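You operate a simulated robot arm through the tools that you are given. There is no shell and no other tool.

Carry out the task below with a simulated robot arm. There is one attempt and no reset: what you move stays moved.

Task
Dry the blue pellet tray in the oven, then turn the oven off.
Fine: push the lower rack in, shut and latch the door, open the vent, dial to HIGH, wait for the green lamp; the tray stays inside, the vent open.

It is judged by the outcome, as a careful person would: the job done as asked, and still so three seconds after it is handed in. It fails if anything else is knocked over, pushed out of place, dropped, spilled or broken.

Robot
A 7-joint arm with a fingered hand, fixed in place. Base frame: the origin is on the floor under the middle of its stand, x ahead of it, y to its left, z up. Lengths are in mm, angles in degrees, forces in N, time in s.
It reaches about 1228 mm from its shoulder. Its first joint turns from -115.0 to 115.0 degrees. Payload 5 kg.
The TCP is the grasp point between the finger pads, 32 mm short of the fingertips. In the tool frame z runs along the fingers and y along their closing line. The gripper opens to 160 mm; its body begins 89 mm behind the TCP. The gripper is a hand of 4 fingers: y runs from the thumb to the fingers, the wrist lies at [0, 0, -267] in the tool frame, and closing takes about 1.5 s.
Orientation is that of the tool frame in the base frame, as a unit quaternion [w, x, y, z]. With the fingers straight down and closing along the base's y, the tool's x points along the base's -x, its y along +y and its z along -z.

Tools
- The arm moves only by the tool servo_tool. Its argument "steps" is a list of rows, each an object (a shift or turn left out is 0, a gripper value left out holds the last) with "translation": the shift along the tool's x, y, z in cm, a list of three; "delta_rot": the turn, a rotation vector about the tool's x, y, z in degrees, a list of three. In form: [{"translation": [dx, dy, dz], "delta_rot": [wx, wy, wz]}, ...]. A call has 1 to 20 rows; each row is the pose to reach, as a shift and turn from the pose commanded when the call began, along the tool's axes at that moment. "grip" is the closure, from 0 (fully open) to 1 (shut), set as the call begins (left out, the last holds). A row lasts 0.2 s, in which the tool goes at most 50 mm and 8.6 degrees; a call with a longer step from one row to the next is refused whole, and so is a gripper value outside its range. Where a pose cannot be reached the arm comes as near as it can. A force on the tool above 40 N (or 10 N above the force at the start of the call, whichever is more), or a blocked arm, ends the call early, and 0.2 s more pass. Each finger travels about 45 mm/s and halts on what it meets, pressing with about 28 N; the grip force reading is that of the motor and also rises with nothing between the fingers. The clock runs only during rows and for 0.2 s after the last one: add rows that repeat a pose to give the fingers time. It gives the time, the measured TCP pose, the force on the tool (base axes), the opening and the grip force at its end, in the units of the frame above (readings bear some noise), with the torque about the TCP (base axes, N m) and any sound that the robot's microphone picked up, and new pictures: "views" is both (left out), scene, wrist or none.
- Cameras (640 x 400 px; columns grow to the right, rows downward): "scene" is fixed at [219.7, -500.7, 1443]; the picture's right is [0.79, -0.61, 0.00], its down [-0.21, -0.28, -0.94] and it looks along [0.57, 0.74, -0.35] (base axes); focal length 233 px, centre (320, 200). "wrist" rides on the gripper at [80, -4, -114] in the tool frame; the picture's right is [0.05, 1.00, 0.00], its down [-0.82, 0.04, -0.58] and it looks along [-0.58, 0.03, 0.82] (tool axes); focal length 265 px, centre (320, 200). There is no depth. A picture from a camera that has moved, and an enlarged one, comes with that camera's place and axes in the base frame and with its lens.
- move_column(by): slides the trunk up (or, below 0, down) by that many mm; the arm rides with it, the base frame stays. It gives what a move gives, with no picture.
- set_fingers(finger1, finger2, finger3, thumb_bend): sets how far each is bent, from 0 (flat) to 1 (curled in); at 0.3 the hand is open as for a grip, at 0.7 the pads meet at the TCP. One left out holds its place. A second passes; each finger stops where it meets its share of the squeeze, and holds until it gets a number again. A gripper value or a shape takes the hand back. It gives what a move gives, with no picture; readings hold the bend of each and the force on the fingers (four entries, about 0 where the hand has none), thumb and palm.
- hand_shape(shape): the hand has 4 fingers and takes this shape, open, in about a second: jaw (thumb against the fingers, like two jaws); tri (thumb and two fingers); tip (a fingertip pinch); poke (one finger out to press); point (the index stretched); flat (the hand flat); cup (the hand cupped); fist (a fist). The gripper value then closes the fingers along that shape, each until it touches; the sizes above hold for jaw. It gives what a move gives, with no picture.
- zoom(camera, box): a new picture of the part [left, top, right, bottom] of that camera's present view, enlarged. It takes no simulated time.
- job_done(): hands the job in; it is judged then, once.

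Places have to be worked out from the pictures, the camera data and where the tool is seen. Open the gripper and draw the arm clear of the work before you hand the job in, unless the task says otherwise.

The tools are called as name(argument=value, ...) on one line, values as JSON. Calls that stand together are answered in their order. servo_tool: Moves the arm, as the interface text tells. Its arguments: {"type":"object","properties":{"steps":{"type":"array","items":{"type":"object","properties":{"translation":{"type":"array","items":{"type":"number"}},"delta_rot":{"type":"array","items":{"type":"number"}}}}},"grip":{"type":"number"},"views":{"type":"string","enum":["both","scene","wrist","none"]}},"required":["steps"]} The other tools are called the same way: move_column (by) moves the trunk up or down; hand_shape (shape) gives the hand a shape; set_fingers (finger1, finger2, finger3, thumb_bend) moves the fingers one by one; zoom (camera, box) takes an enlarged picture of a part of a camera's view; job_done () hands the job in.

At the start:

```text
t: 0.0
eef_pos: [700.7, 46.5, 1436.7]
tcp_rot: [0.0, 0.001, 1.0, 0.0]
ft_force: [-0.5, -1.0, 0.6]
wrist_torque: [0.03, 0.01, 0.02]
gripper_width: 159.6
finger_force: 0.1
shape: jaw
bend: [0.3, 0.3, 0.3, 0.3]
finger forces: [0.0, 0.0, 0.0, 0.0, 0.0, 0.0]
trunk travel left (down, up): [-850.0, 140.0]
```

scene: 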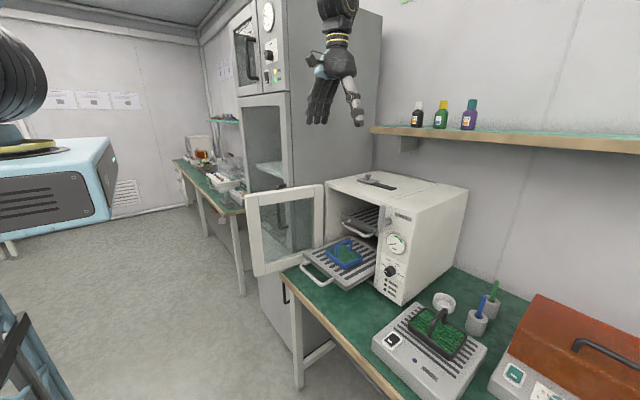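
wrist: 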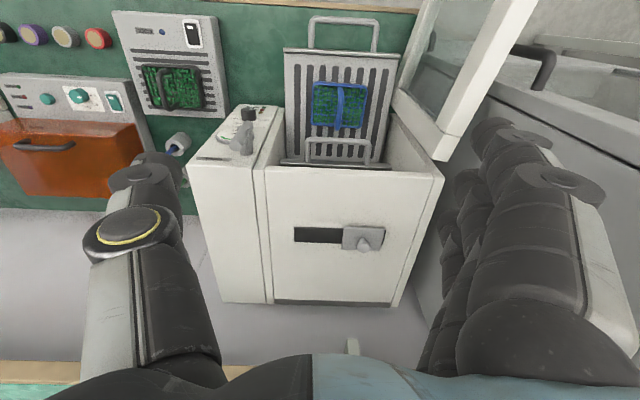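

I see an oven with the lower rack pulled out carrying a blue tray, the door open, a vent slider on top and a dial on the front. I take enlarged pictures to work out the details before moving.

zoom(camera="scene", box=[230, 160, 480, 316])

zoom(camera="scene", box=[360, 190, 440, 300])

zoom(camera="wrist", box=[180, 0, 460, 320])

zoom(camera="scene", box=[230, 170, 340, 290])

```text
2.56 times, centred on (355, 238) of scene
camera zoom: at [219.7, -500.7, 1443.0], right [0.79, -0.61, 0.0], down [-0.21, -0.28, -0.94], along [0.57, 0.74, -0.35], focal length 597 px, centre (230, 103)
```

zoom: 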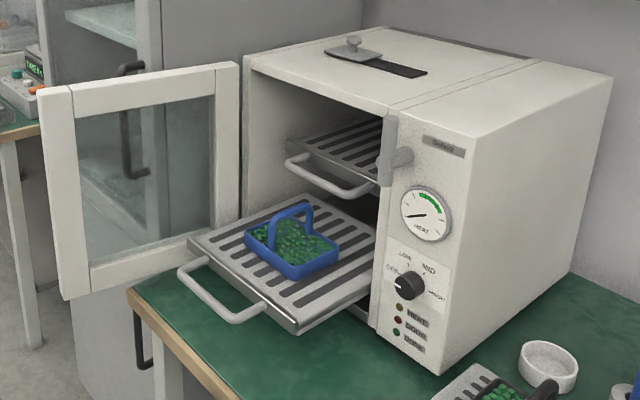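

```text
3.64 times, centred on (400, 245) of scene
camera zoom: at [219.7, -500.7, 1443.0], right [0.79, -0.61, 0.0], down [-0.21, -0.28, -0.94], along [0.57, 0.74, -0.35], focal length 848 px, centre (29, 36)
```

zoom: 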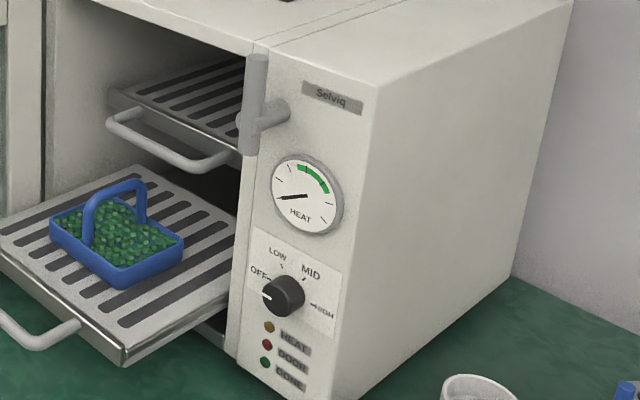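

```text
1.25 times, centred on (320, 160) of wrist
camera zoom: at [619.4, 43.4, 1551.5], right [-0.05, 1.0, 0.0], down [0.82, 0.04, 0.58], along [0.58, 0.03, -0.82], focal length 332 px, centre (320, 250)
```

zoom: 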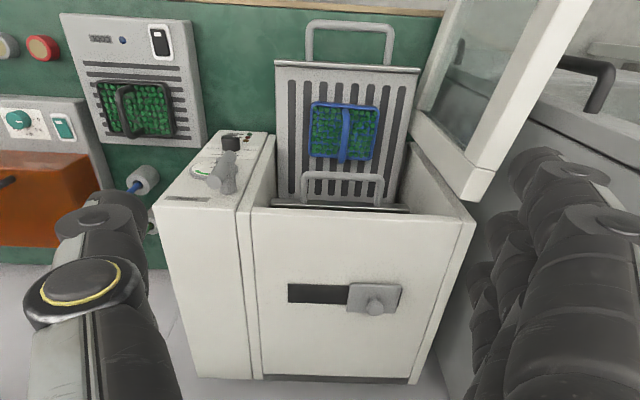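

```text
3.33 times, centred on (285, 230) of scene
camera zoom: at [219.7, -500.7, 1443.0], right [0.79, -0.61, 0.0], down [-0.21, -0.28, -0.94], along [0.57, 0.74, -0.35], focal length 777 px, centre (437, 100)
```

zoom: 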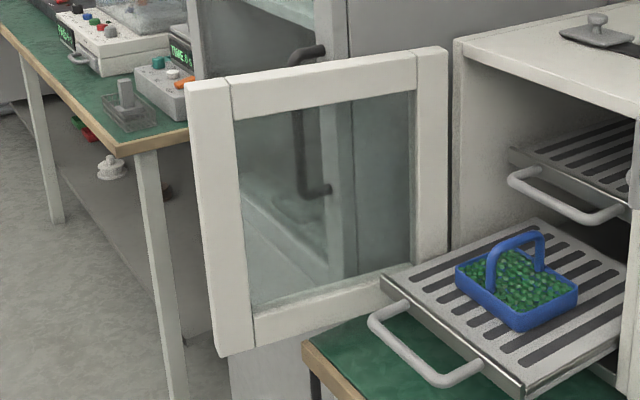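

The vent knob works out near (977, 145, 1188) and the lower rack handle near (630, 90, 870). The oven front is around x≈835. I zoom further on the vent, latch and dial to learn how they work.

zoom(camera="wrist", box=[270, 200, 420, 290])

zoom(camera="wrist", box=[180, 90, 280, 170])

zoom(camera="scene", box=[370, 195, 425, 230])

zoom(camera="scene", box=[340, 165, 420, 205])

zoom(camera="scene", box=[370, 250, 420, 305])

```text
4.27 times, centred on (345, 245) of wrist
camera zoom: at [619.4, 43.4, 1551.5], right [-0.05, 1.0, 0.0], down [0.82, 0.04, 0.58], along [0.58, 0.03, -0.82], focal length 1132 px, centre (213, 8)
```

zoom: 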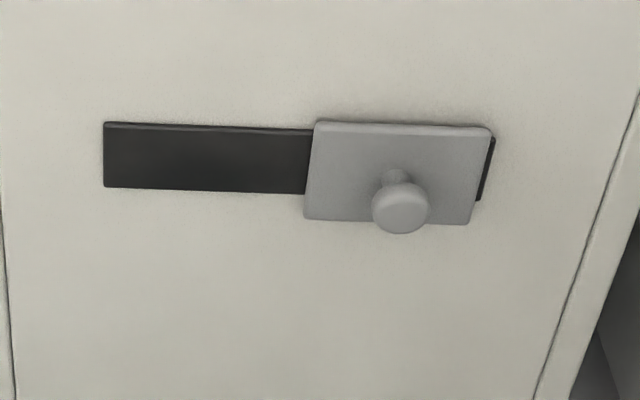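

```text
5.00 times, centred on (230, 130) of wrist
camera zoom: at [619.4, 43.4, 1551.5], right [-0.05, 1.0, 0.0], down [0.82, 0.04, 0.58], along [0.58, 0.03, -0.82], focal length 1327 px, centre (770, 550)
```

zoom: 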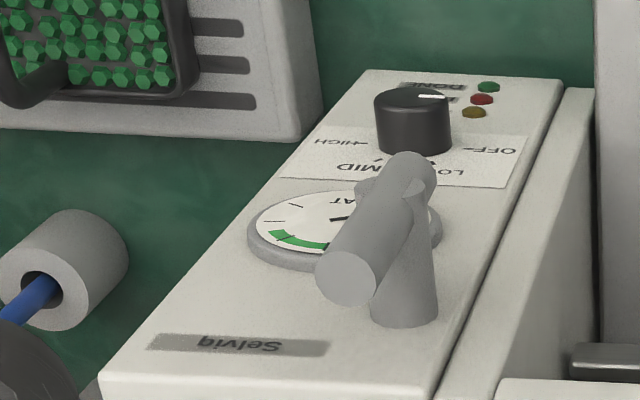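

```text
11.43 times, centred on (398, 212) of scene
camera zoom: at [219.7, -500.7, 1443.0], right [0.79, -0.61, 0.0], down [-0.21, -0.28, -0.94], along [0.57, 0.74, -0.35], focal length 2665 px, centre (-566, 57)
```

zoom: 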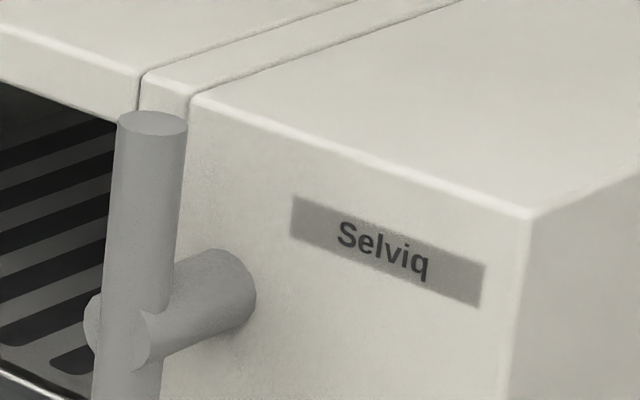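

```text
8.00 times, centred on (380, 185) of scene
camera zoom: at [219.7, -500.7, 1443.0], right [0.79, -0.61, 0.0], down [-0.21, -0.28, -0.94], along [0.57, 0.74, -0.35], focal length 1866 px, centre (-160, 320)
```

zoom: 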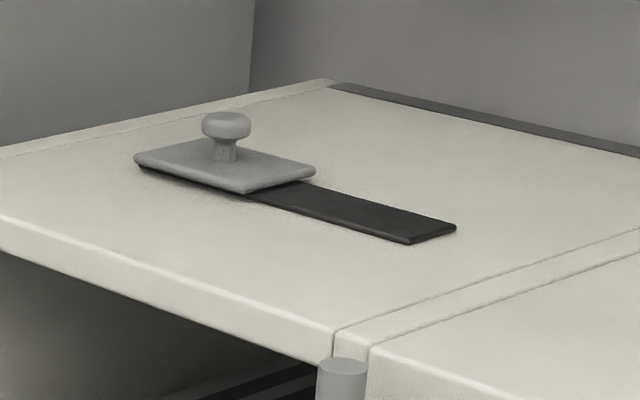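

```text
7.27 times, centred on (395, 278) of scene
camera zoom: at [219.7, -500.7, 1443.0], right [0.79, -0.61, 0.0], down [-0.21, -0.28, -0.94], along [0.57, 0.74, -0.35], focal length 1696 px, centre (-226, -364)
```

zoom: 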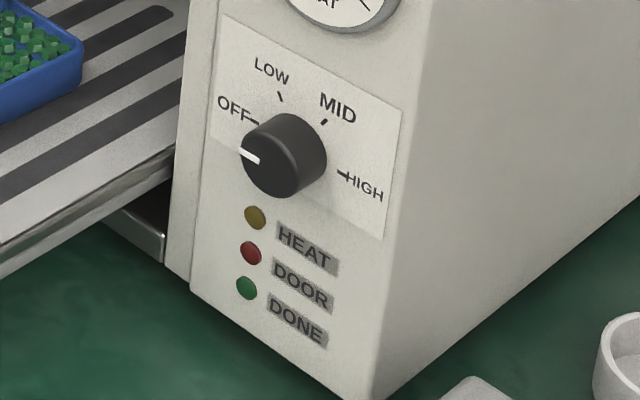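

The black strip on top carries a sliding plate now at its left (+y) end, so the vent should open toward −y. The dial points to OFF and HIGH is half a turn clockwise. I start with the vent, moving the hand above it (clear of the top at about z=1165) for a closer look.

servo_tool(steps=[{"translation": [-3.4, 1.2, 0.9]}, {"translation": [-6.8, 2.4, 1.8]}, {"translation": [-10.2, 3.6, 2.7]}, {"translation": [-13.6, 4.8, 3.6]}, {"translation": [-17, 6, 4.5]}, {"translation": [-20.4, 7.2, 5.4]}, {"translation": [-23.8, 8.4, 6.3]}, {"translation": [-27.2, 9.6, 7.2]}, {"translation": [-27.2, 9.6, 7.2]}], grip=0)

```text
t: 2.0
eef_pos: [970.9, 141.4, 1366.6]
tcp_rot: [0.001, -0.001, 1.0, 0.0]
ft_force: [0.6, -0.1, -0.5]
wrist_torque: [0.04, -0.05, 0.0]
gripper_width: 159.9
finger_force: 0.0
shape: jaw
bend: [0.3, 0.3, 0.3, 0.3]
finger forces: [0.0, 0.1, 0.0, 0.0, 0.0, 0.0]
trunk travel left (down, up): [-850.0, 140.0]
camera wrist: at [889.7, 137.8, 1481.0], right [-0.05, 1.0, 0.0], down [0.81, 0.04, 0.58], along [0.58, 0.03, -0.82], focal length 265 px, centre (320, 200)
```

scene: 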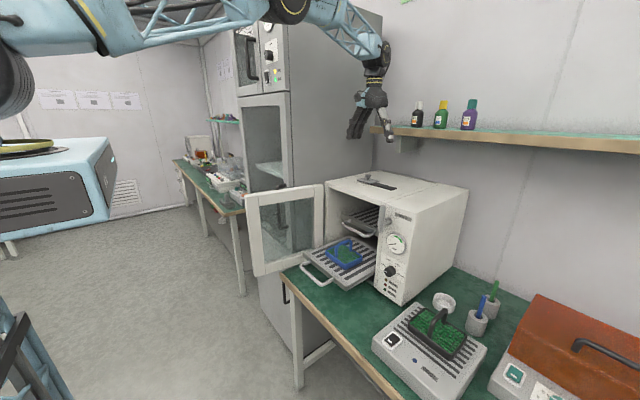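
wrist: 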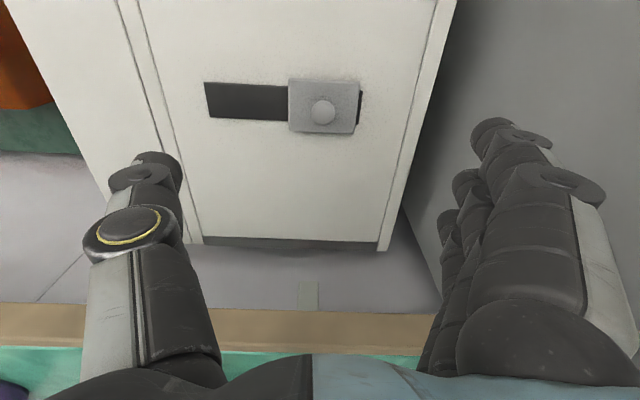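

The knob triangulates to about (979, 146, 1190), with the plate covering y≈107–185 and the strip running from y≈13 to 191. I narrow the hand and lower it to just above the knob.

servo_tool(steps=[{"translation": [-0.2, 0.2, 2.5]}, {"translation": [-0.5, 0.4, 5]}, {"translation": [-0.8, 0.4, 7.5]}, {"translation": [-0.8, 0.4, 9.5]}, {"translation": [-0.8, 0.4, 9.5]}, {"translation": [-0.8, 0.4, 9.5]}, {"translation": [-0.8, 0.4, 9.5]}], grip=0.55)

```text
t: 3.6
eef_pos: [979.1, 146.8, 1270.5]
tcp_rot: [-0.001, 0.001, 1.0, 0.0]
ft_force: [-0.4, -0.1, 0.0]
wrist_torque: [0.0, -0.01, -0.01]
gripper_width: 72.8
finger_force: 0.1
shape: jaw
bend: [0.73, 0.73, 0.73, 0.7]
finger forces: [0.0, 0.0, 0.0, 0.0, 0.0, 0.1]
trunk travel left (down, up): [-850.0, 140.0]
camera wrist: at [899.3, 143.3, 1384.7], right [-0.05, 1.0, 0.0], down [0.82, 0.04, 0.58], along [0.58, 0.03, -0.82], focal length 265 px, centre (320, 200)
```

scene: 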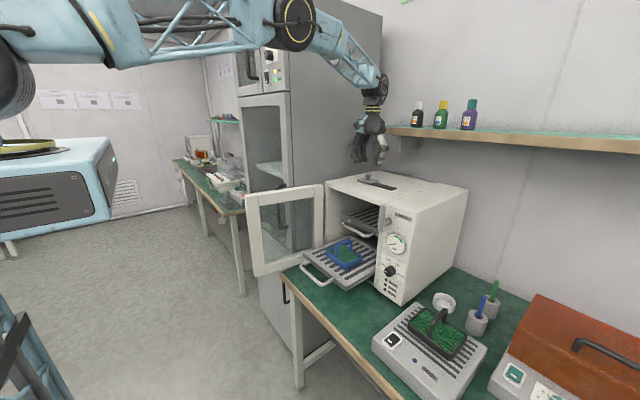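
wrist: 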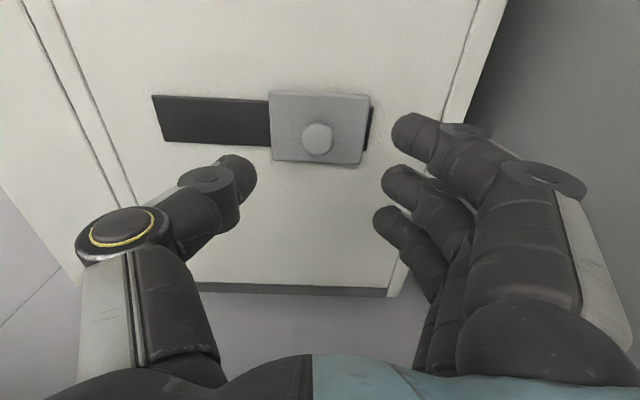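

Fingers are 73 mm apart and straddle the knob in y, with the curled tips roughly at TCP height. I lower gently beside the knob and check again.

servo_tool(steps=[{"translation": [-0.4, 0, 2]}, {"translation": [-0.8, 0, 4]}, {"translation": [-0.8, 0, 6]}, {"translation": [-0.8, 0, 6.5]}, {"translation": [-0.8, 0, 6.5]}], views="wrist")

zoom(camera="scene", box=[330, 110, 430, 210])

```text
t: 4.8
eef_pos: [987.9, 146.1, 1205.1]
tcp_rot: [-0.001, 0.0, 1.0, 0.0]
ft_force: [0.3, -0.6, 0.5]
wrist_torque: [-0.02, -0.01, 0.03]
gripper_width: 73.0
finger_force: 0.1
shape: jaw
bend: [0.73, 0.73, 0.73, 0.7]
finger forces: [0.0, 0.0, 0.0, 0.0, 0.0, 0.0]
trunk travel left (down, up): [-850.0, 140.0]
camera wrist: at [907.6, 142.9, 1319.6], right [-0.05, 1.0, 0.0], down [0.82, 0.04, 0.58], along [0.58, 0.03, -0.82], focal length 265 px, centre (320, 200)
```

wrist: 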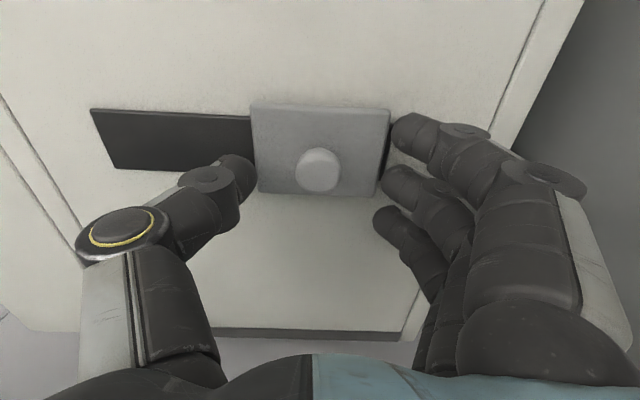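

```text
4.00 times, centred on (380, 160) of scene
camera zoom: at [219.7, -500.7, 1443.0], right [0.79, -0.61, 0.0], down [-0.21, -0.28, -0.94], along [0.57, 0.74, -0.35], focal length 933 px, centre (80, 360)
```

zoom: 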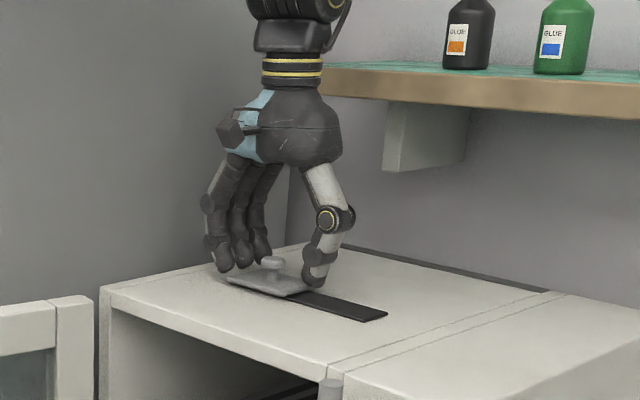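

The fingertips are about at plate height (z≈1173) beside the knob without contact. I slide toward −y so the three fingers push the knob.

servo_tool(steps=[{"translation": [0, -1, 0]}, {"translation": [0, -2, 0]}, {"translation": [0, -3, 0]}, {"translation": [0, -4, 0]}, {"translation": [0, -5, 0]}, {"translation": [0, -6, 0]}], views="wrist")

```text
t: 6.2
eef_pos: [988.6, 86.5, 1204.7]
tcp_rot: [0.0, 0.0, 1.0, 0.0]
ft_force: [0.7, 0.5, 0.2]
wrist_torque: [0.05, -0.02, -0.02]
gripper_width: 73.2
finger_force: 0.1
shape: jaw
bend: [0.73, 0.73, 0.73, 0.7]
finger forces: [0.0, 0.5, 0.1, 0.0, 0.0, 0.1]
trunk travel left (down, up): [-850.0, 140.0]
camera wrist: at [907.6, 83.1, 1319.4], right [-0.05, 1.0, 0.0], down [0.82, 0.04, 0.58], along [0.58, 0.03, -0.82], focal length 265 px, centre (320, 200)
```

wrist: 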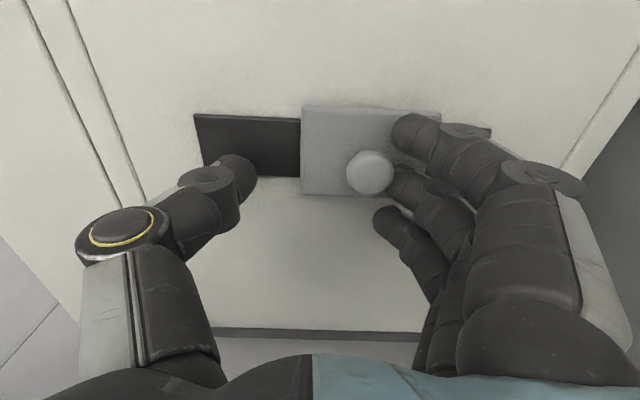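

The slide moves easily with under 1 N. I continue pushing toward the end of its travel.

servo_tool(steps=[{"translation": [0, -1, 0]}, {"translation": [0, -2, 0]}, {"translation": [0, -3, 0]}, {"translation": [0, -4, 0]}, {"translation": [0, -5, 0]}, {"translation": [0, -5.5, 0]}], views="wrist")

```text
t: 7.6
eef_pos: [987.3, 33.1, 1204.2]
tcp_rot: [0.0, 0.0, 1.0, 0.0]
ft_force: [0.4, 1.1, 1.4]
wrist_torque: [0.06, 0.03, -0.04]
gripper_width: 73.2
finger_force: 0.0
shape: jaw
bend: [0.73, 0.73, 0.73, 0.7]
finger forces: [0.8, 1.8, 0.0, 0.0, 0.0, 0.1]
trunk travel left (down, up): [-850.0, 140.0]
camera wrist: at [907.4, 28.5, 1319.2], right [-0.05, 1.0, 0.0], down [0.82, 0.04, 0.58], along [0.58, 0.03, -0.82], focal length 265 px, centre (320, 200)
```

wrist: 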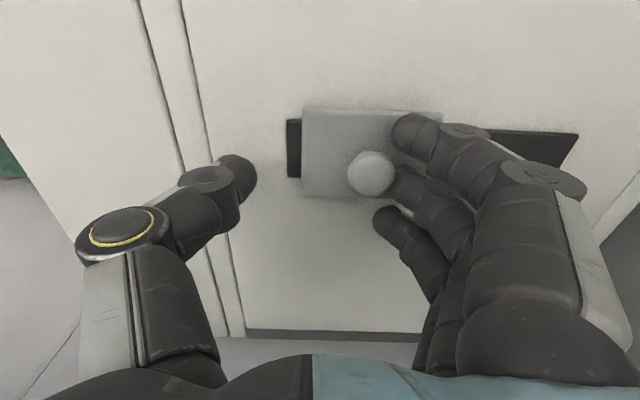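

About 7 mm of strip is still showing at the left end. I push slowly a little more until the end stop.

servo_tool(steps=[{"translation": [0, -0.3, 0]}, {"translation": [0, -0.6, 0]}, {"translation": [0, -0.9, 0]}, {"translation": [0, -1.2, 0]}], views="wrist")

```text
t: 8.6
eef_pos: [987.2, 21.0, 1204.3]
tcp_rot: [0.001, -0.001, 1.0, 0.0]
ft_force: [1.1, 7.4, -0.7]
wrist_torque: [0.16, -0.04, -0.09]
gripper_width: 76.1
finger_force: 0.0
shape: jaw
bend: [0.73, 0.71, 0.73, 0.7]
finger forces: [0.1, 5.9, 0.0, 0.0, 0.0, 0.0]
trunk travel left (down, up): [-850.0, 140.0]
camera wrist: at [907.5, 17.9, 1319.5], right [-0.05, 1.0, 0.0], down [0.82, 0.04, 0.58], along [0.58, 0.03, -0.82], focal length 265 px, centre (320, 200)
```

wrist: 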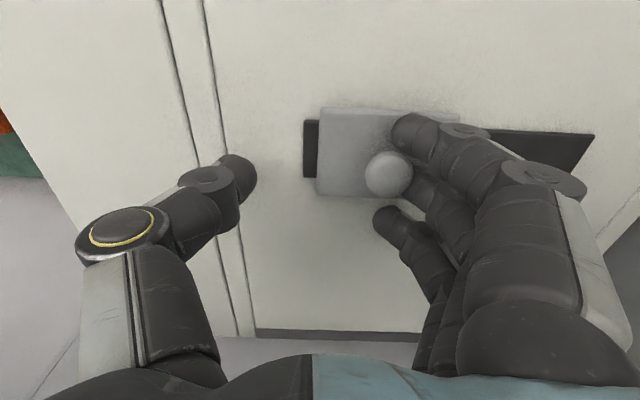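

The force rose to 7 N with no further motion, so the slide is at its open end stop. I back off, raise clear and retreat toward the robot.

servo_tool(steps=[{"translation": [0, 1.5, 0]}, {"translation": [0, 2.5, 0]}, {"translation": [0, 2.5, -5]}, {"translation": [0, 2.5, -10]}, {"translation": [0, 2.5, -15]}, {"translation": [4, 2.5, -18]}, {"translation": [8.5, 2.5, -20]}, {"translation": [13, 2.5, -20]}, {"translation": [18, 2.5, -20]}, {"translation": [23, 2.5, -20]}, {"translation": [28, 2.5, -20]}, {"translation": [33, 2.5, -20]}, {"translation": [38, 2.5, -20]}, {"translation": [43, 2.5, -20]}], views="both")

zoom(camera="scene", box=[340, 165, 420, 205])

```text
t: 11.6
eef_pos: [555.6, 45.2, 1405.7]
tcp_rot: [0.001, 0.001, 1.0, 0.0]
ft_force: [-0.5, -0.6, 0.5]
wrist_torque: [-0.01, -0.06, 0.0]
gripper_width: 72.7
finger_force: 0.0
shape: jaw
bend: [0.73, 0.73, 0.73, 0.7]
finger forces: [0.0, 0.1, 0.0, 0.0, 0.1, 0.0]
trunk travel left (down, up): [-850.0, 140.0]
camera wrist: at [474.6, 42.2, 1520.8], right [-0.05, 1.0, 0.0], down [0.81, 0.04, 0.58], along [0.58, 0.03, -0.82], focal length 265 px, centre (320, 200)
```

scene: 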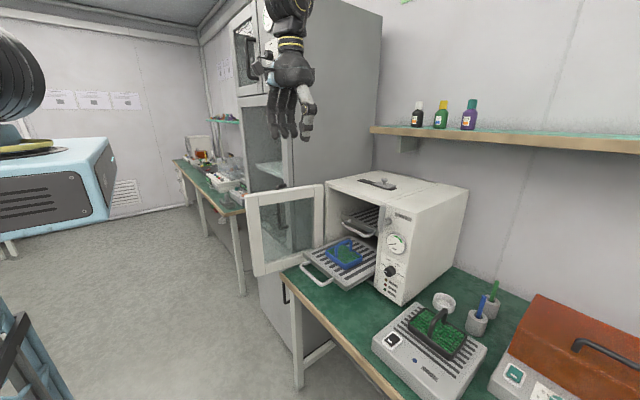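
wrist: 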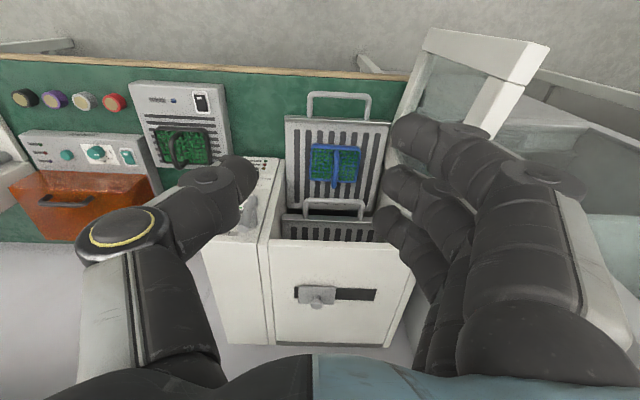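

```text
8.00 times, centred on (380, 185) of scene
camera zoom: at [219.7, -500.7, 1443.0], right [0.79, -0.61, 0.0], down [-0.21, -0.28, -0.94], along [0.57, 0.74, -0.35], focal length 1866 px, centre (-160, 320)
```

zoom: 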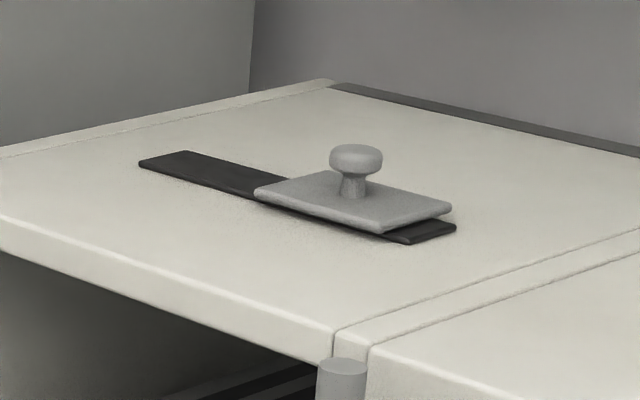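

The vent plate is now at the −y end of its strip. Next the hand must point forward for the rack handle (bar near x≈630, y≈94, z≈870). I pitch the hand forward here, well above everything, to see how the arm folds.

servo_tool(steps=[{"translation": [-1.5, 0, 0], "delta_rot": [0, -8.4, 0]}, {"translation": [-3, 0, 0], "delta_rot": [0, -16.8, 0]}, {"translation": [-4.5, 0, 0], "delta_rot": [0, -25.2, 0]}, {"translation": [-6, 0, 0], "delta_rot": [0, -33.6, 0]}, {"translation": [-7.5, 0, 0], "delta_rot": [0, -42, 0]}, {"translation": [-9, 0, 0], "delta_rot": [0, -50.4, 0]}, {"translation": [-10.5, 0, 0], "delta_rot": [0, -58.8, 0]}, {"translation": [-12, 0, 0], "delta_rot": [0, -67.2, 0]}, {"translation": [-13.5, 0, 0], "delta_rot": [0, -75.6, 0]}, {"translation": [-15, 0, 0], "delta_rot": [0, -84, 0]}, {"translation": [-15, 0, 0], "delta_rot": [0, -90, 0]}], views="both")

```text
t: 14.0
eef_pos: [707.5, 47.0, 1405.0]
tcp_rot: [0.708, 0.0, 0.706, -0.001]
ft_force: [-0.9, 0.8, 0.0]
wrist_torque: [-0.01, 0.0, -0.08]
gripper_width: 72.2
finger_force: 0.0
shape: jaw
bend: [0.73, 0.73, 0.73, 0.7]
finger forces: [0.1, 0.1, 0.0, 0.0, 0.0, 0.1]
trunk travel left (down, up): [-850.0, 140.0]
camera wrist: at [594.3, 43.0, 1325.6], right [0.0, 1.0, -0.05], down [-0.58, 0.04, 0.81], along [0.82, 0.03, 0.58], focal length 265 px, centre (320, 200)
```

scene: 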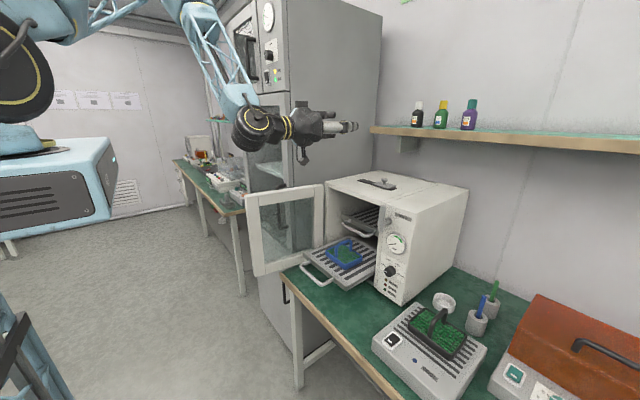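
wrist: 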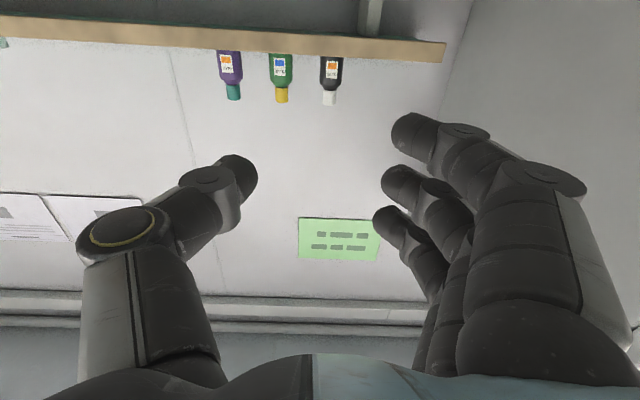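

The arm can point forward. Because the bench top (z≈820) is only ~50 mm under the handle bar, I'll push it with the closed fingertips tilted about 40° below horizontal. I retreat, tilt and close the hand here at height.

servo_tool(steps=[{"translation": [0, 0.5, -2], "delta_rot": [0, 7, 0]}, {"translation": [0, 1.5, -4.5], "delta_rot": [0, 14, 0]}, {"translation": [0, 2.5, -7], "delta_rot": [0, 21, 0]}, {"translation": [0, 3.5, -9.5], "delta_rot": [0, 28, 0]}, {"translation": [0, 4.5, -12], "delta_rot": [0, 35, 0]}, {"translation": [0, 4.7, -15], "delta_rot": [0, 40, 0]}, {"translation": [0, 4.7, -15], "delta_rot": [0, 40, 0]}], grip=1, views="both")

```text
t: 15.6
eef_pos: [596.5, 104.4, 1415.6]
tcp_rot: [0.421, 0.0, 0.907, -0.001]
ft_force: [0.2, 0.6, -0.3]
wrist_torque: [-0.01, 0.0, -0.01]
gripper_width: 0.0
finger_force: 28.0
shape: jaw
bend: [0.69, 0.63, 0.69, 0.66]
finger forces: [0.1, 0.0, 0.0, 0.1, 0.0, 0.0]
out of reach, approached as far as the arm can: row 2, 3, 4, 5, 6, 7
trunk travel left (down, up): [-850.0, 140.0]
camera wrist: at [457.5, 100.7, 1429.1], right [-0.03, 1.0, -0.04], down [0.09, 0.04, 1.0], along [1.0, 0.03, -0.09], focal length 265 px, centre (320, 200)
```

scene: 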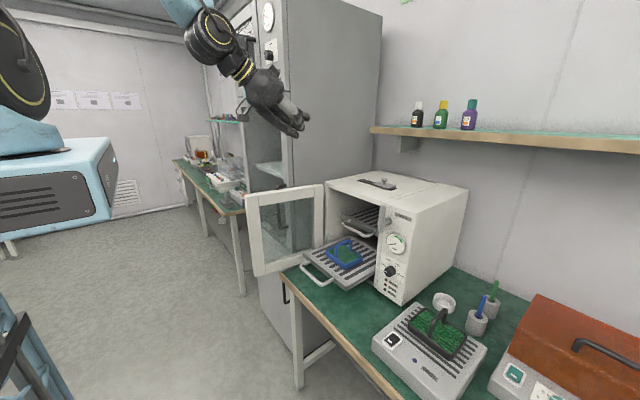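
wrist: 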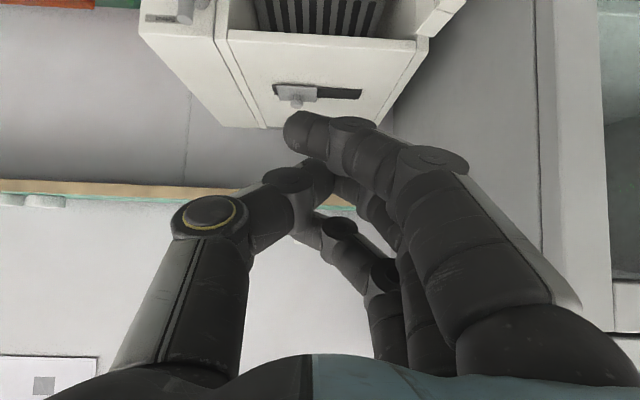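

The hand is tilted 40° and closed, though the arm can't fold back further than x≈596 at this height. I lower the trunk 200 mm so the wrist sits below the shoulder and has more room.

move_column(by=-200)

```text
t: 17.8
eef_pos: [596.5, 103.4, 1216.3]
tcp_rot: [0.421, 0.001, 0.907, -0.002]
ft_force: [-0.2, -0.1, -0.7]
wrist_torque: [0.02, 0.0, -0.01]
gripper_width: 0.0
finger_force: 28.3
shape: jaw
bend: [0.69, 0.63, 0.69, 0.66]
finger forces: [0.0, 0.0, 0.1, 0.1, 0.0, 0.0]
trunk travel left (down, up): [-650.0, 340.0]
```

Now I lower the hand in front of the rack handle, stopping at about z=1010 to check the position.

servo_tool(steps=[{"translation": [3.9, -0.2, 2.1]}, {"translation": [7.8, -0.4, 4.2]}, {"translation": [11.7, -0.6, 6.3]}, {"translation": [15.6, -0.8, 8.4]}, {"translation": [19.0, -0.9, 10.3]}, {"translation": [19.0, -0.9, 10.3]}], views="both")

```text
t: 19.2
eef_pos: [582.8, 105.5, 994.0]
tcp_rot: [0.421, 0.001, 0.907, 0.0]
ft_force: [-0.2, 0.4, -0.7]
wrist_torque: [0.0, -0.02, 0.04]
gripper_width: 0.1
finger_force: 28.3
shape: jaw
bend: [0.69, 0.63, 0.69, 0.66]
finger forces: [0.1, 0.1, 0.1, 0.0, 0.0, 0.0]
out of reach, approached as far as the arm can: row 1, 2, 3, 4, 5, 6
trunk travel left (down, up): [-650.0, 340.0]
camera wrist: at [444.2, 101.6, 1006.6], right [-0.03, 1.0, -0.04], down [0.08, 0.04, 1.0], along [1.0, 0.03, -0.09], focal length 265 px, centre (320, 200)
```

scene: 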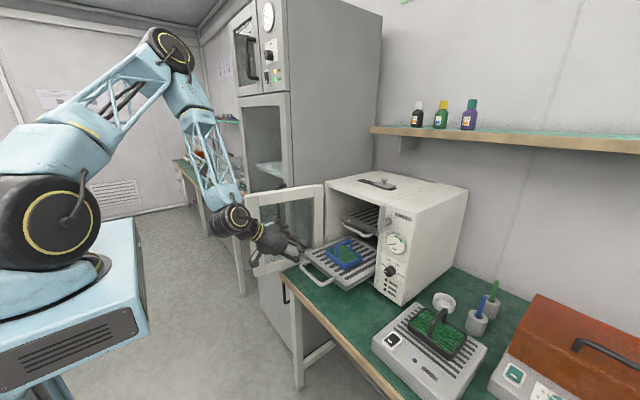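
wrist: 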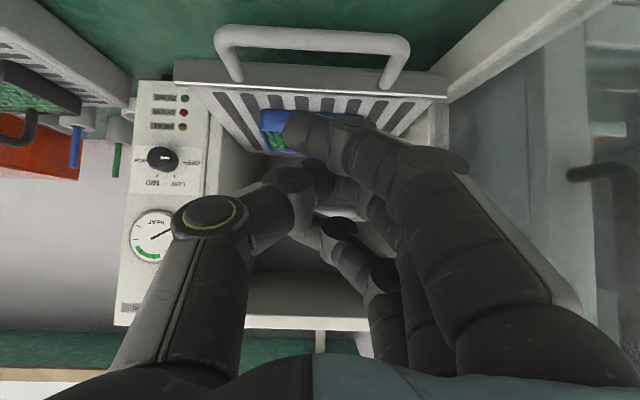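

The handle bar sits at about x=629, y=99, z=871, right ahead of the fingertips. The arm is at its inner reach limit, so I make a small straight-down test move to see how the commanded pose tracks.

servo_tool(steps=[{"translation": [1.53, 0, 1.29]}, {"translation": [3.06, 0, 2.57]}, {"translation": [3.06, 0, 2.57]}], views="none")

```text
t: 20.0
eef_pos: [583.0, 103.8, 954.1]
tcp_rot: [0.421, 0.0, 0.907, 0.0]
ft_force: [-0.7, 0.3, 0.2]
wrist_torque: [0.01, 0.0, -0.02]
gripper_width: 0.2
finger_force: 28.6
shape: jaw
bend: [0.69, 0.63, 0.69, 0.66]
finger forces: [0.0, 0.0, 0.0, 0.0, 0.0, 0.1]
trunk travel left (down, up): [-650.0, 340.0]
```

The commanded pose is re-anchored to the real one, so motion is predictable. I lower the remaining ~56 mm to put the fingertips level with the bar, just short of it.

servo_tool(steps=[{"translation": [1.5, -0.2, 1.07]}, {"translation": [3.0, -0.4, 2.14]}, {"translation": [4.55, -0.5, 3.25]}, {"translation": [4.55, -0.5, 3.25]}], views="both")

zoom(camera="scene", box=[230, 180, 410, 300])

```text
t: 21.0
eef_pos: [579.2, 100.1, 896.8]
tcp_rot: [0.422, 0.001, 0.907, -0.001]
ft_force: [0.0, -0.2, -0.4]
wrist_torque: [-0.03, -0.03, 0.06]
gripper_width: 0.0
finger_force: 28.5
shape: jaw
bend: [0.69, 0.63, 0.69, 0.66]
finger forces: [0.1, 0.0, 0.0, 0.0, 0.0, 0.0]
trunk travel left (down, up): [-650.0, 340.0]
camera wrist: at [439.3, 96.6, 909.6], right [-0.03, 1.0, -0.04], down [0.08, 0.04, 1.0], along [1.0, 0.03, -0.09], focal length 265 px, centre (320, 200)
```

scene: 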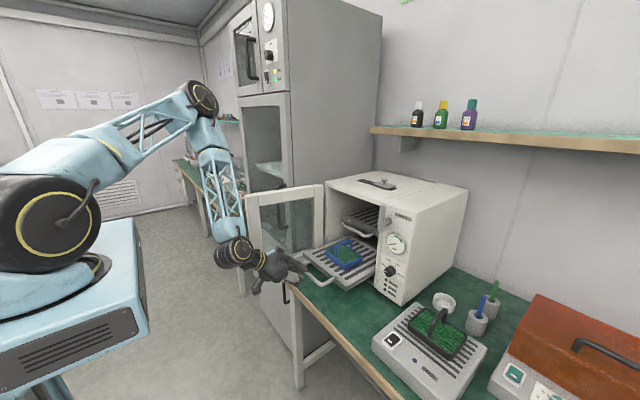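
wrist: 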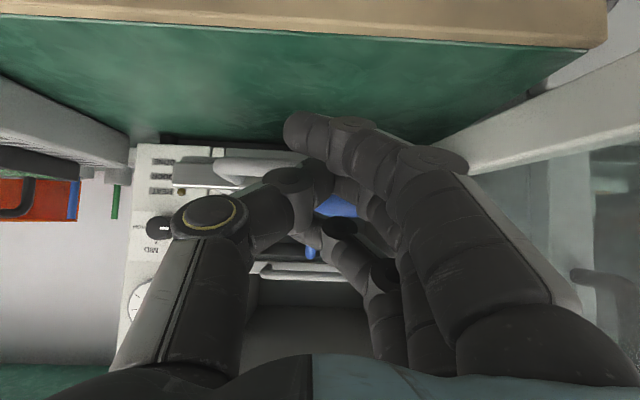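

```text
3.33 times, centred on (320, 240) of scene
camera zoom: at [219.7, -500.7, 1443.0], right [0.79, -0.61, 0.0], down [-0.21, -0.28, -0.94], along [0.57, 0.74, -0.35], focal length 777 px, centre (320, 67)
```

zoom: 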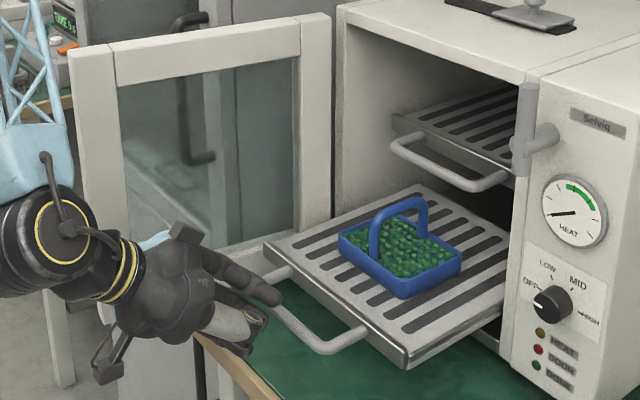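

The middle fingertip lines up with the bar (bar z≈870, tip z≈876). I drop 4 mm and start pushing straight +x, checking after about 110 mm.

servo_tool(steps=[{"translation": [0.3, 0, 0.25]}, {"translation": [-0.98, 0, 1.78]}, {"translation": [-2.27, 0, 3.31]}, {"translation": [-3.55, 0, 4.85]}, {"translation": [-4.84, 0, 6.38]}, {"translation": [-6.13, 0, 7.91]}, {"translation": [-6.13, 0, 7.91]}], views="both")

zoom(camera="scene", box=[230, 180, 410, 300])

```text
t: 22.6
eef_pos: [678.9, 99.1, 894.0]
tcp_rot: [0.422, 0.0, 0.907, 0.0]
ft_force: [-0.1, -0.8, -1.1]
wrist_torque: [0.0, 0.03, 0.01]
gripper_width: 0.0
finger_force: 28.0
shape: jaw
bend: [0.69, 0.63, 0.69, 0.67]
finger forces: [0.1, 0.0, 0.0, 0.1, 0.0, 0.0]
trunk travel left (down, up): [-650.0, 340.0]
camera wrist: at [539.3, 96.4, 906.0], right [-0.03, 1.0, -0.04], down [0.08, 0.04, 1.0], along [1.0, 0.03, -0.09], focal length 265 px, centre (320, 200)
```

scene: 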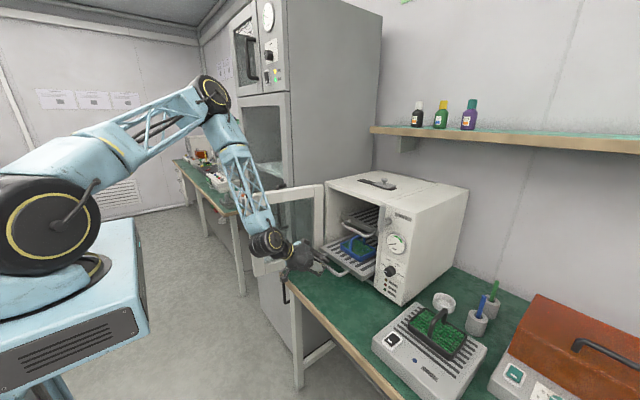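
wrist: 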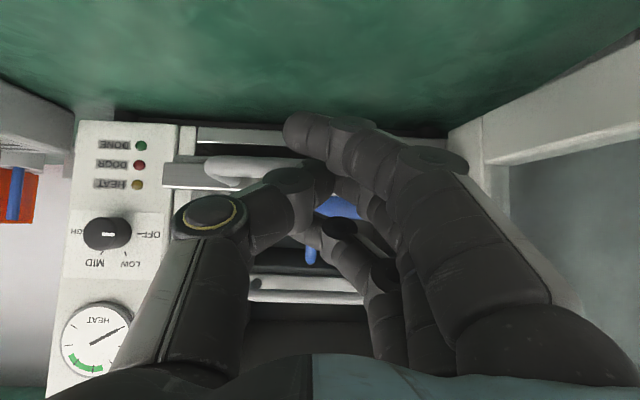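

```text
3.33 times, centred on (320, 240) of scene
camera zoom: at [219.7, -500.7, 1443.0], right [0.79, -0.61, 0.0], down [-0.21, -0.28, -0.94], along [0.57, 0.74, -0.35], focal length 777 px, centre (320, 67)
```

zoom: 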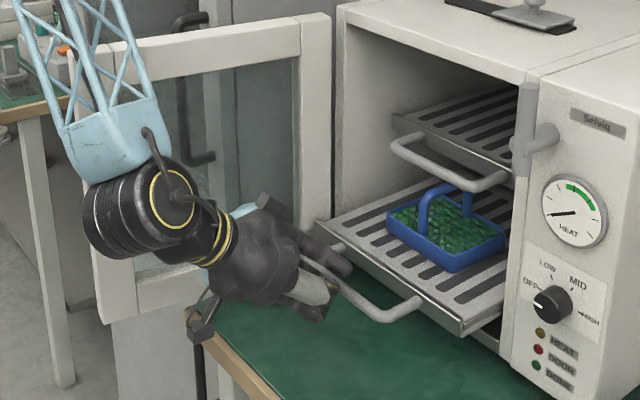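

The rack slides in smoothly with the tray sitting steadily on it. I keep pushing another 80 mm.

servo_tool(steps=[{"translation": [-1.29, 0, 1.53]}, {"translation": [-2.57, 0, 3.06]}, {"translation": [-3.86, 0, 4.6]}, {"translation": [-5.14, 0, 6.13]}, {"translation": [-5.14, 0, 6.13]}], views="both")

zoom(camera="scene", box=[250, 170, 430, 290])

```text
t: 23.8
eef_pos: [758.6, 99.8, 892.2]
tcp_rot: [0.422, 0.0, 0.906, -0.001]
ft_force: [-0.2, 0.0, 0.0]
wrist_torque: [-0.01, -0.02, 0.02]
gripper_width: 0.0
finger_force: 28.1
shape: jaw
bend: [0.69, 0.63, 0.69, 0.67]
finger forces: [0.0, 0.1, 0.0, 0.0, 0.0, 0.0]
trunk travel left (down, up): [-650.0, 340.0]
camera wrist: at [619.8, 95.7, 905.7], right [-0.03, 1.0, -0.04], down [0.08, 0.04, 1.0], along [1.0, 0.03, -0.09], focal length 265 px, centre (320, 200)
```

scene: 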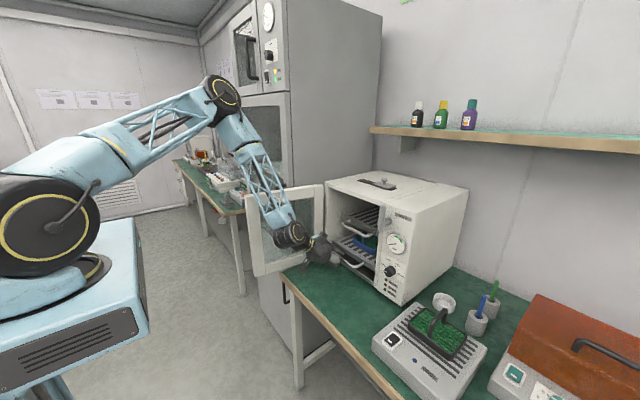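
wrist: 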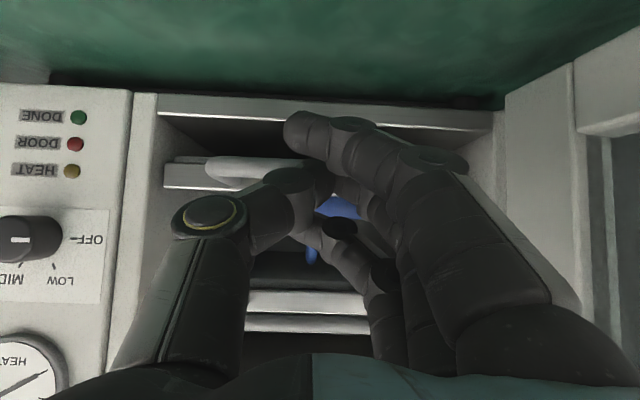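

```text
3.33 times, centred on (340, 230) of scene
camera zoom: at [219.7, -500.7, 1443.0], right [0.79, -0.61, 0.0], down [-0.21, -0.28, -0.94], along [0.57, 0.74, -0.35], focal length 777 px, centre (253, 100)
```

zoom: 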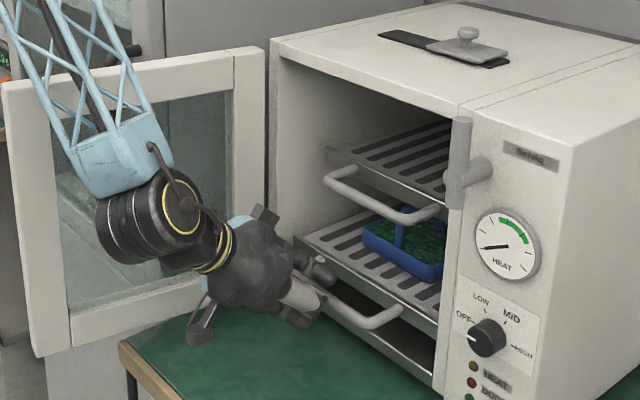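

Still no resistance. The handle should end level with the upper rack's handle, about 45 mm further, so I push on in small steps.

servo_tool(steps=[{"translation": [-0.64, 0, 0.77]}, {"translation": [-1.29, 0, 1.53]}, {"translation": [-1.93, 0, 2.3]}, {"translation": [-2.44, 0, 2.91]}, {"translation": [-2.83, 0, 3.37]}, {"translation": [-2.83, 0, 3.37]}], views="both")

zoom(camera="scene", box=[250, 170, 430, 290])

```text
t: 25.2
eef_pos: [801.7, 99.5, 892.8]
tcp_rot: [0.421, 0.001, 0.907, -0.001]
ft_force: [-0.1, 0.0, -0.2]
wrist_torque: [0.04, -0.01, 0.0]
gripper_width: 0.5
finger_force: 28.8
shape: jaw
bend: [0.69, 0.63, 0.69, 0.67]
finger forces: [0.0, 0.0, 0.1, 0.0, 0.1, 0.0]
trunk travel left (down, up): [-650.0, 340.0]
camera wrist: at [663.4, 96.2, 905.6], right [-0.03, 1.0, -0.04], down [0.08, 0.04, 1.0], along [1.0, 0.03, -0.09], focal length 265 px, centre (320, 200)
```

scene: 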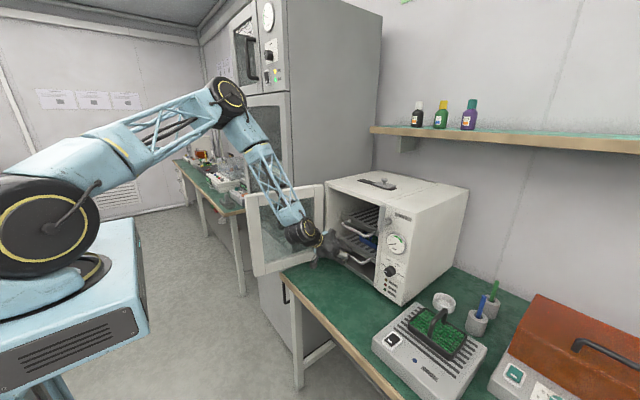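
wrist: 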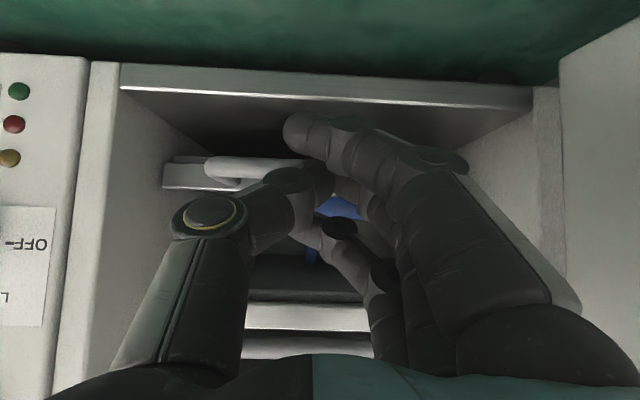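

```text
3.33 times, centred on (340, 230) of scene
camera zoom: at [219.7, -500.7, 1443.0], right [0.79, -0.61, 0.0], down [-0.21, -0.28, -0.94], along [0.57, 0.74, -0.35], focal length 777 px, centre (253, 100)
```

zoom: 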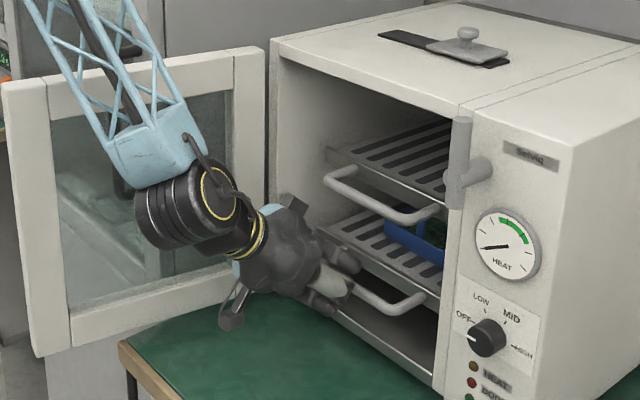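

Still no stop felt; by the scene view the lower handle is now almost under the upper one. I zoom in to compare the two handles precisely.

zoom(camera="scene", box=[330, 205, 394, 275])

zoom(camera="wrist", box=[80, 50, 400, 250])

```text
5.71 times, centred on (362, 240) of scene
camera zoom: at [219.7, -500.7, 1443.0], right [0.79, -0.61, 0.0], down [-0.21, -0.28, -0.94], along [0.57, 0.74, -0.35], focal length 1333 px, centre (80, -29)
```

zoom: 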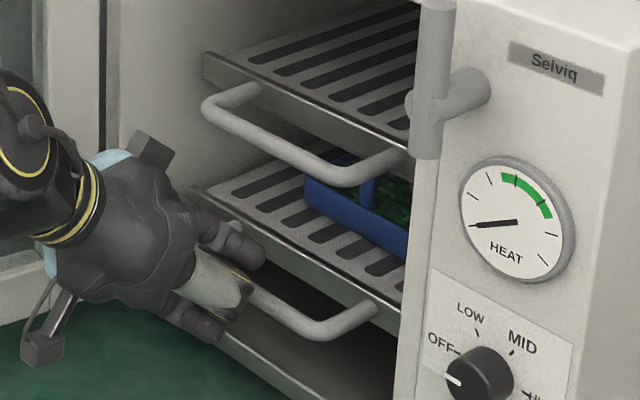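

```text
2.00 times, centred on (240, 150) of wrist
camera zoom: at [663.4, 96.2, 905.6], right [-0.03, 1.0, -0.04], down [0.08, 0.04, 1.0], along [1.0, 0.03, -0.09], focal length 531 px, centre (480, 300)
```

zoom: 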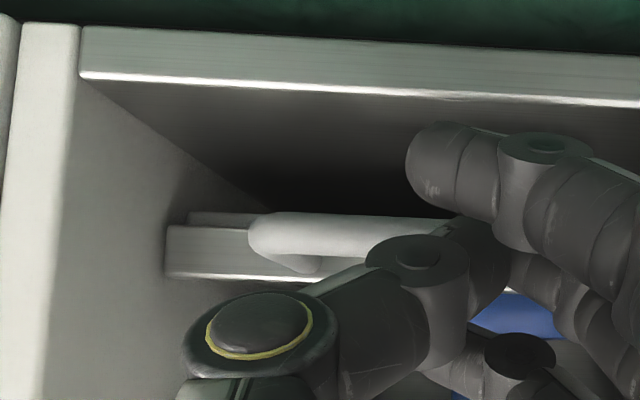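

The lower rack seems about 5–12 mm short of the upper rack's position. I push on gently in 3 mm steps, watching for an end stop.

servo_tool(steps=[{"translation": [-0.19, 0, 0.23]}, {"translation": [-0.39, 0, 0.46]}, {"translation": [-0.58, 0, 0.69]}, {"translation": [-0.77, 0, 0.92]}, {"translation": [-0.77, 0, 0.92]}], views="none")

zoom(camera="scene", box=[330, 205, 394, 275])

```text
t: 26.4
eef_pos: [813.1, 99.1, 893.9]
tcp_rot: [0.421, 0.0, 0.907, -0.001]
ft_force: [-0.9, -0.4, 0.9]
wrist_torque: [0.03, -0.03, 0.03]
gripper_width: 0.1
finger_force: 27.8
shape: jaw
bend: [0.69, 0.63, 0.69, 0.67]
finger forces: [0.1, 0.0, 0.1, 0.1, 0.1, 0.1]
trunk travel left (down, up): [-650.0, 340.0]
```

```text
5.71 times, centred on (362, 240) of scene
camera zoom: at [219.7, -500.7, 1443.0], right [0.79, -0.61, 0.0], down [-0.21, -0.28, -0.94], along [0.57, 0.74, -0.35], focal length 1333 px, centre (80, -29)
```

zoom: 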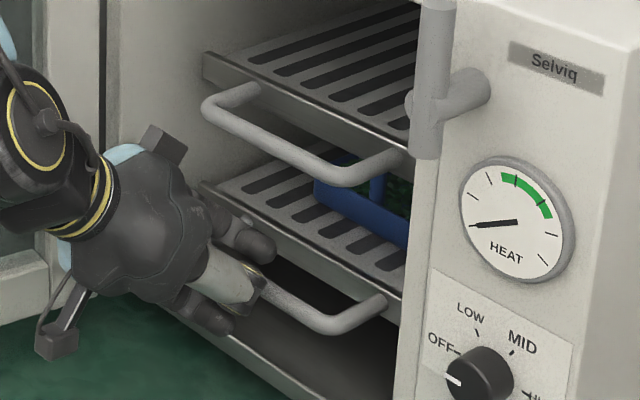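

The lower handle is now aligned with the upper one and there is still no stop. I push a few mm more to seat it, watching the force.

servo_tool(steps=[{"translation": [-0.19, 0, 0.23]}, {"translation": [-0.39, 0, 0.46]}, {"translation": [-0.58, 0, 0.69]}, {"translation": [-0.77, 0, 0.92]}, {"translation": [-0.77, 0, 0.92]}], views="none")

zoom(camera="scene", box=[330, 205, 394, 275])

```text
t: 27.3
eef_pos: [820.2, 99.2, 895.1]
tcp_rot: [0.422, 0.001, 0.907, -0.001]
ft_force: [-28.5, 1.3, 24.0]
wrist_torque: [0.32, -0.06, 0.37]
gripper_width: 0.1
finger_force: 28.0
shape: jaw
bend: [0.69, 0.69, 0.69, 0.67]
finger forces: [0.1, 64.1, 0.0, 0.0, 0.0, 0.0]
trunk travel left (down, up): [-650.0, 340.0]
stopped in row 4: the force on the tool passed its limit at 45 N (the readings are from after the stop); the commanded pose is now the measured one
```

```text
5.71 times, centred on (362, 240) of scene
camera zoom: at [219.7, -500.7, 1443.0], right [0.79, -0.61, 0.0], down [-0.21, -0.28, -0.94], along [0.57, 0.74, -0.35], focal length 1333 px, centre (80, -29)
```

zoom: 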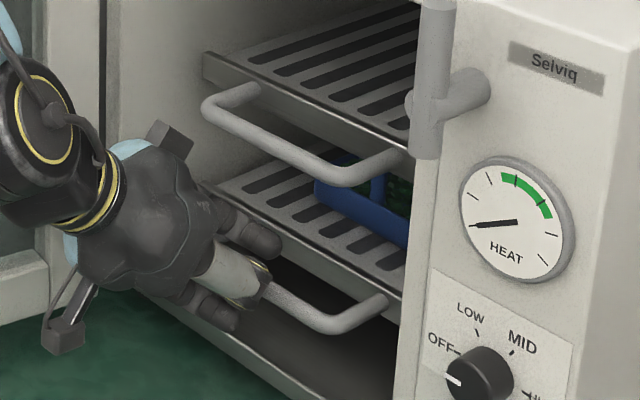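

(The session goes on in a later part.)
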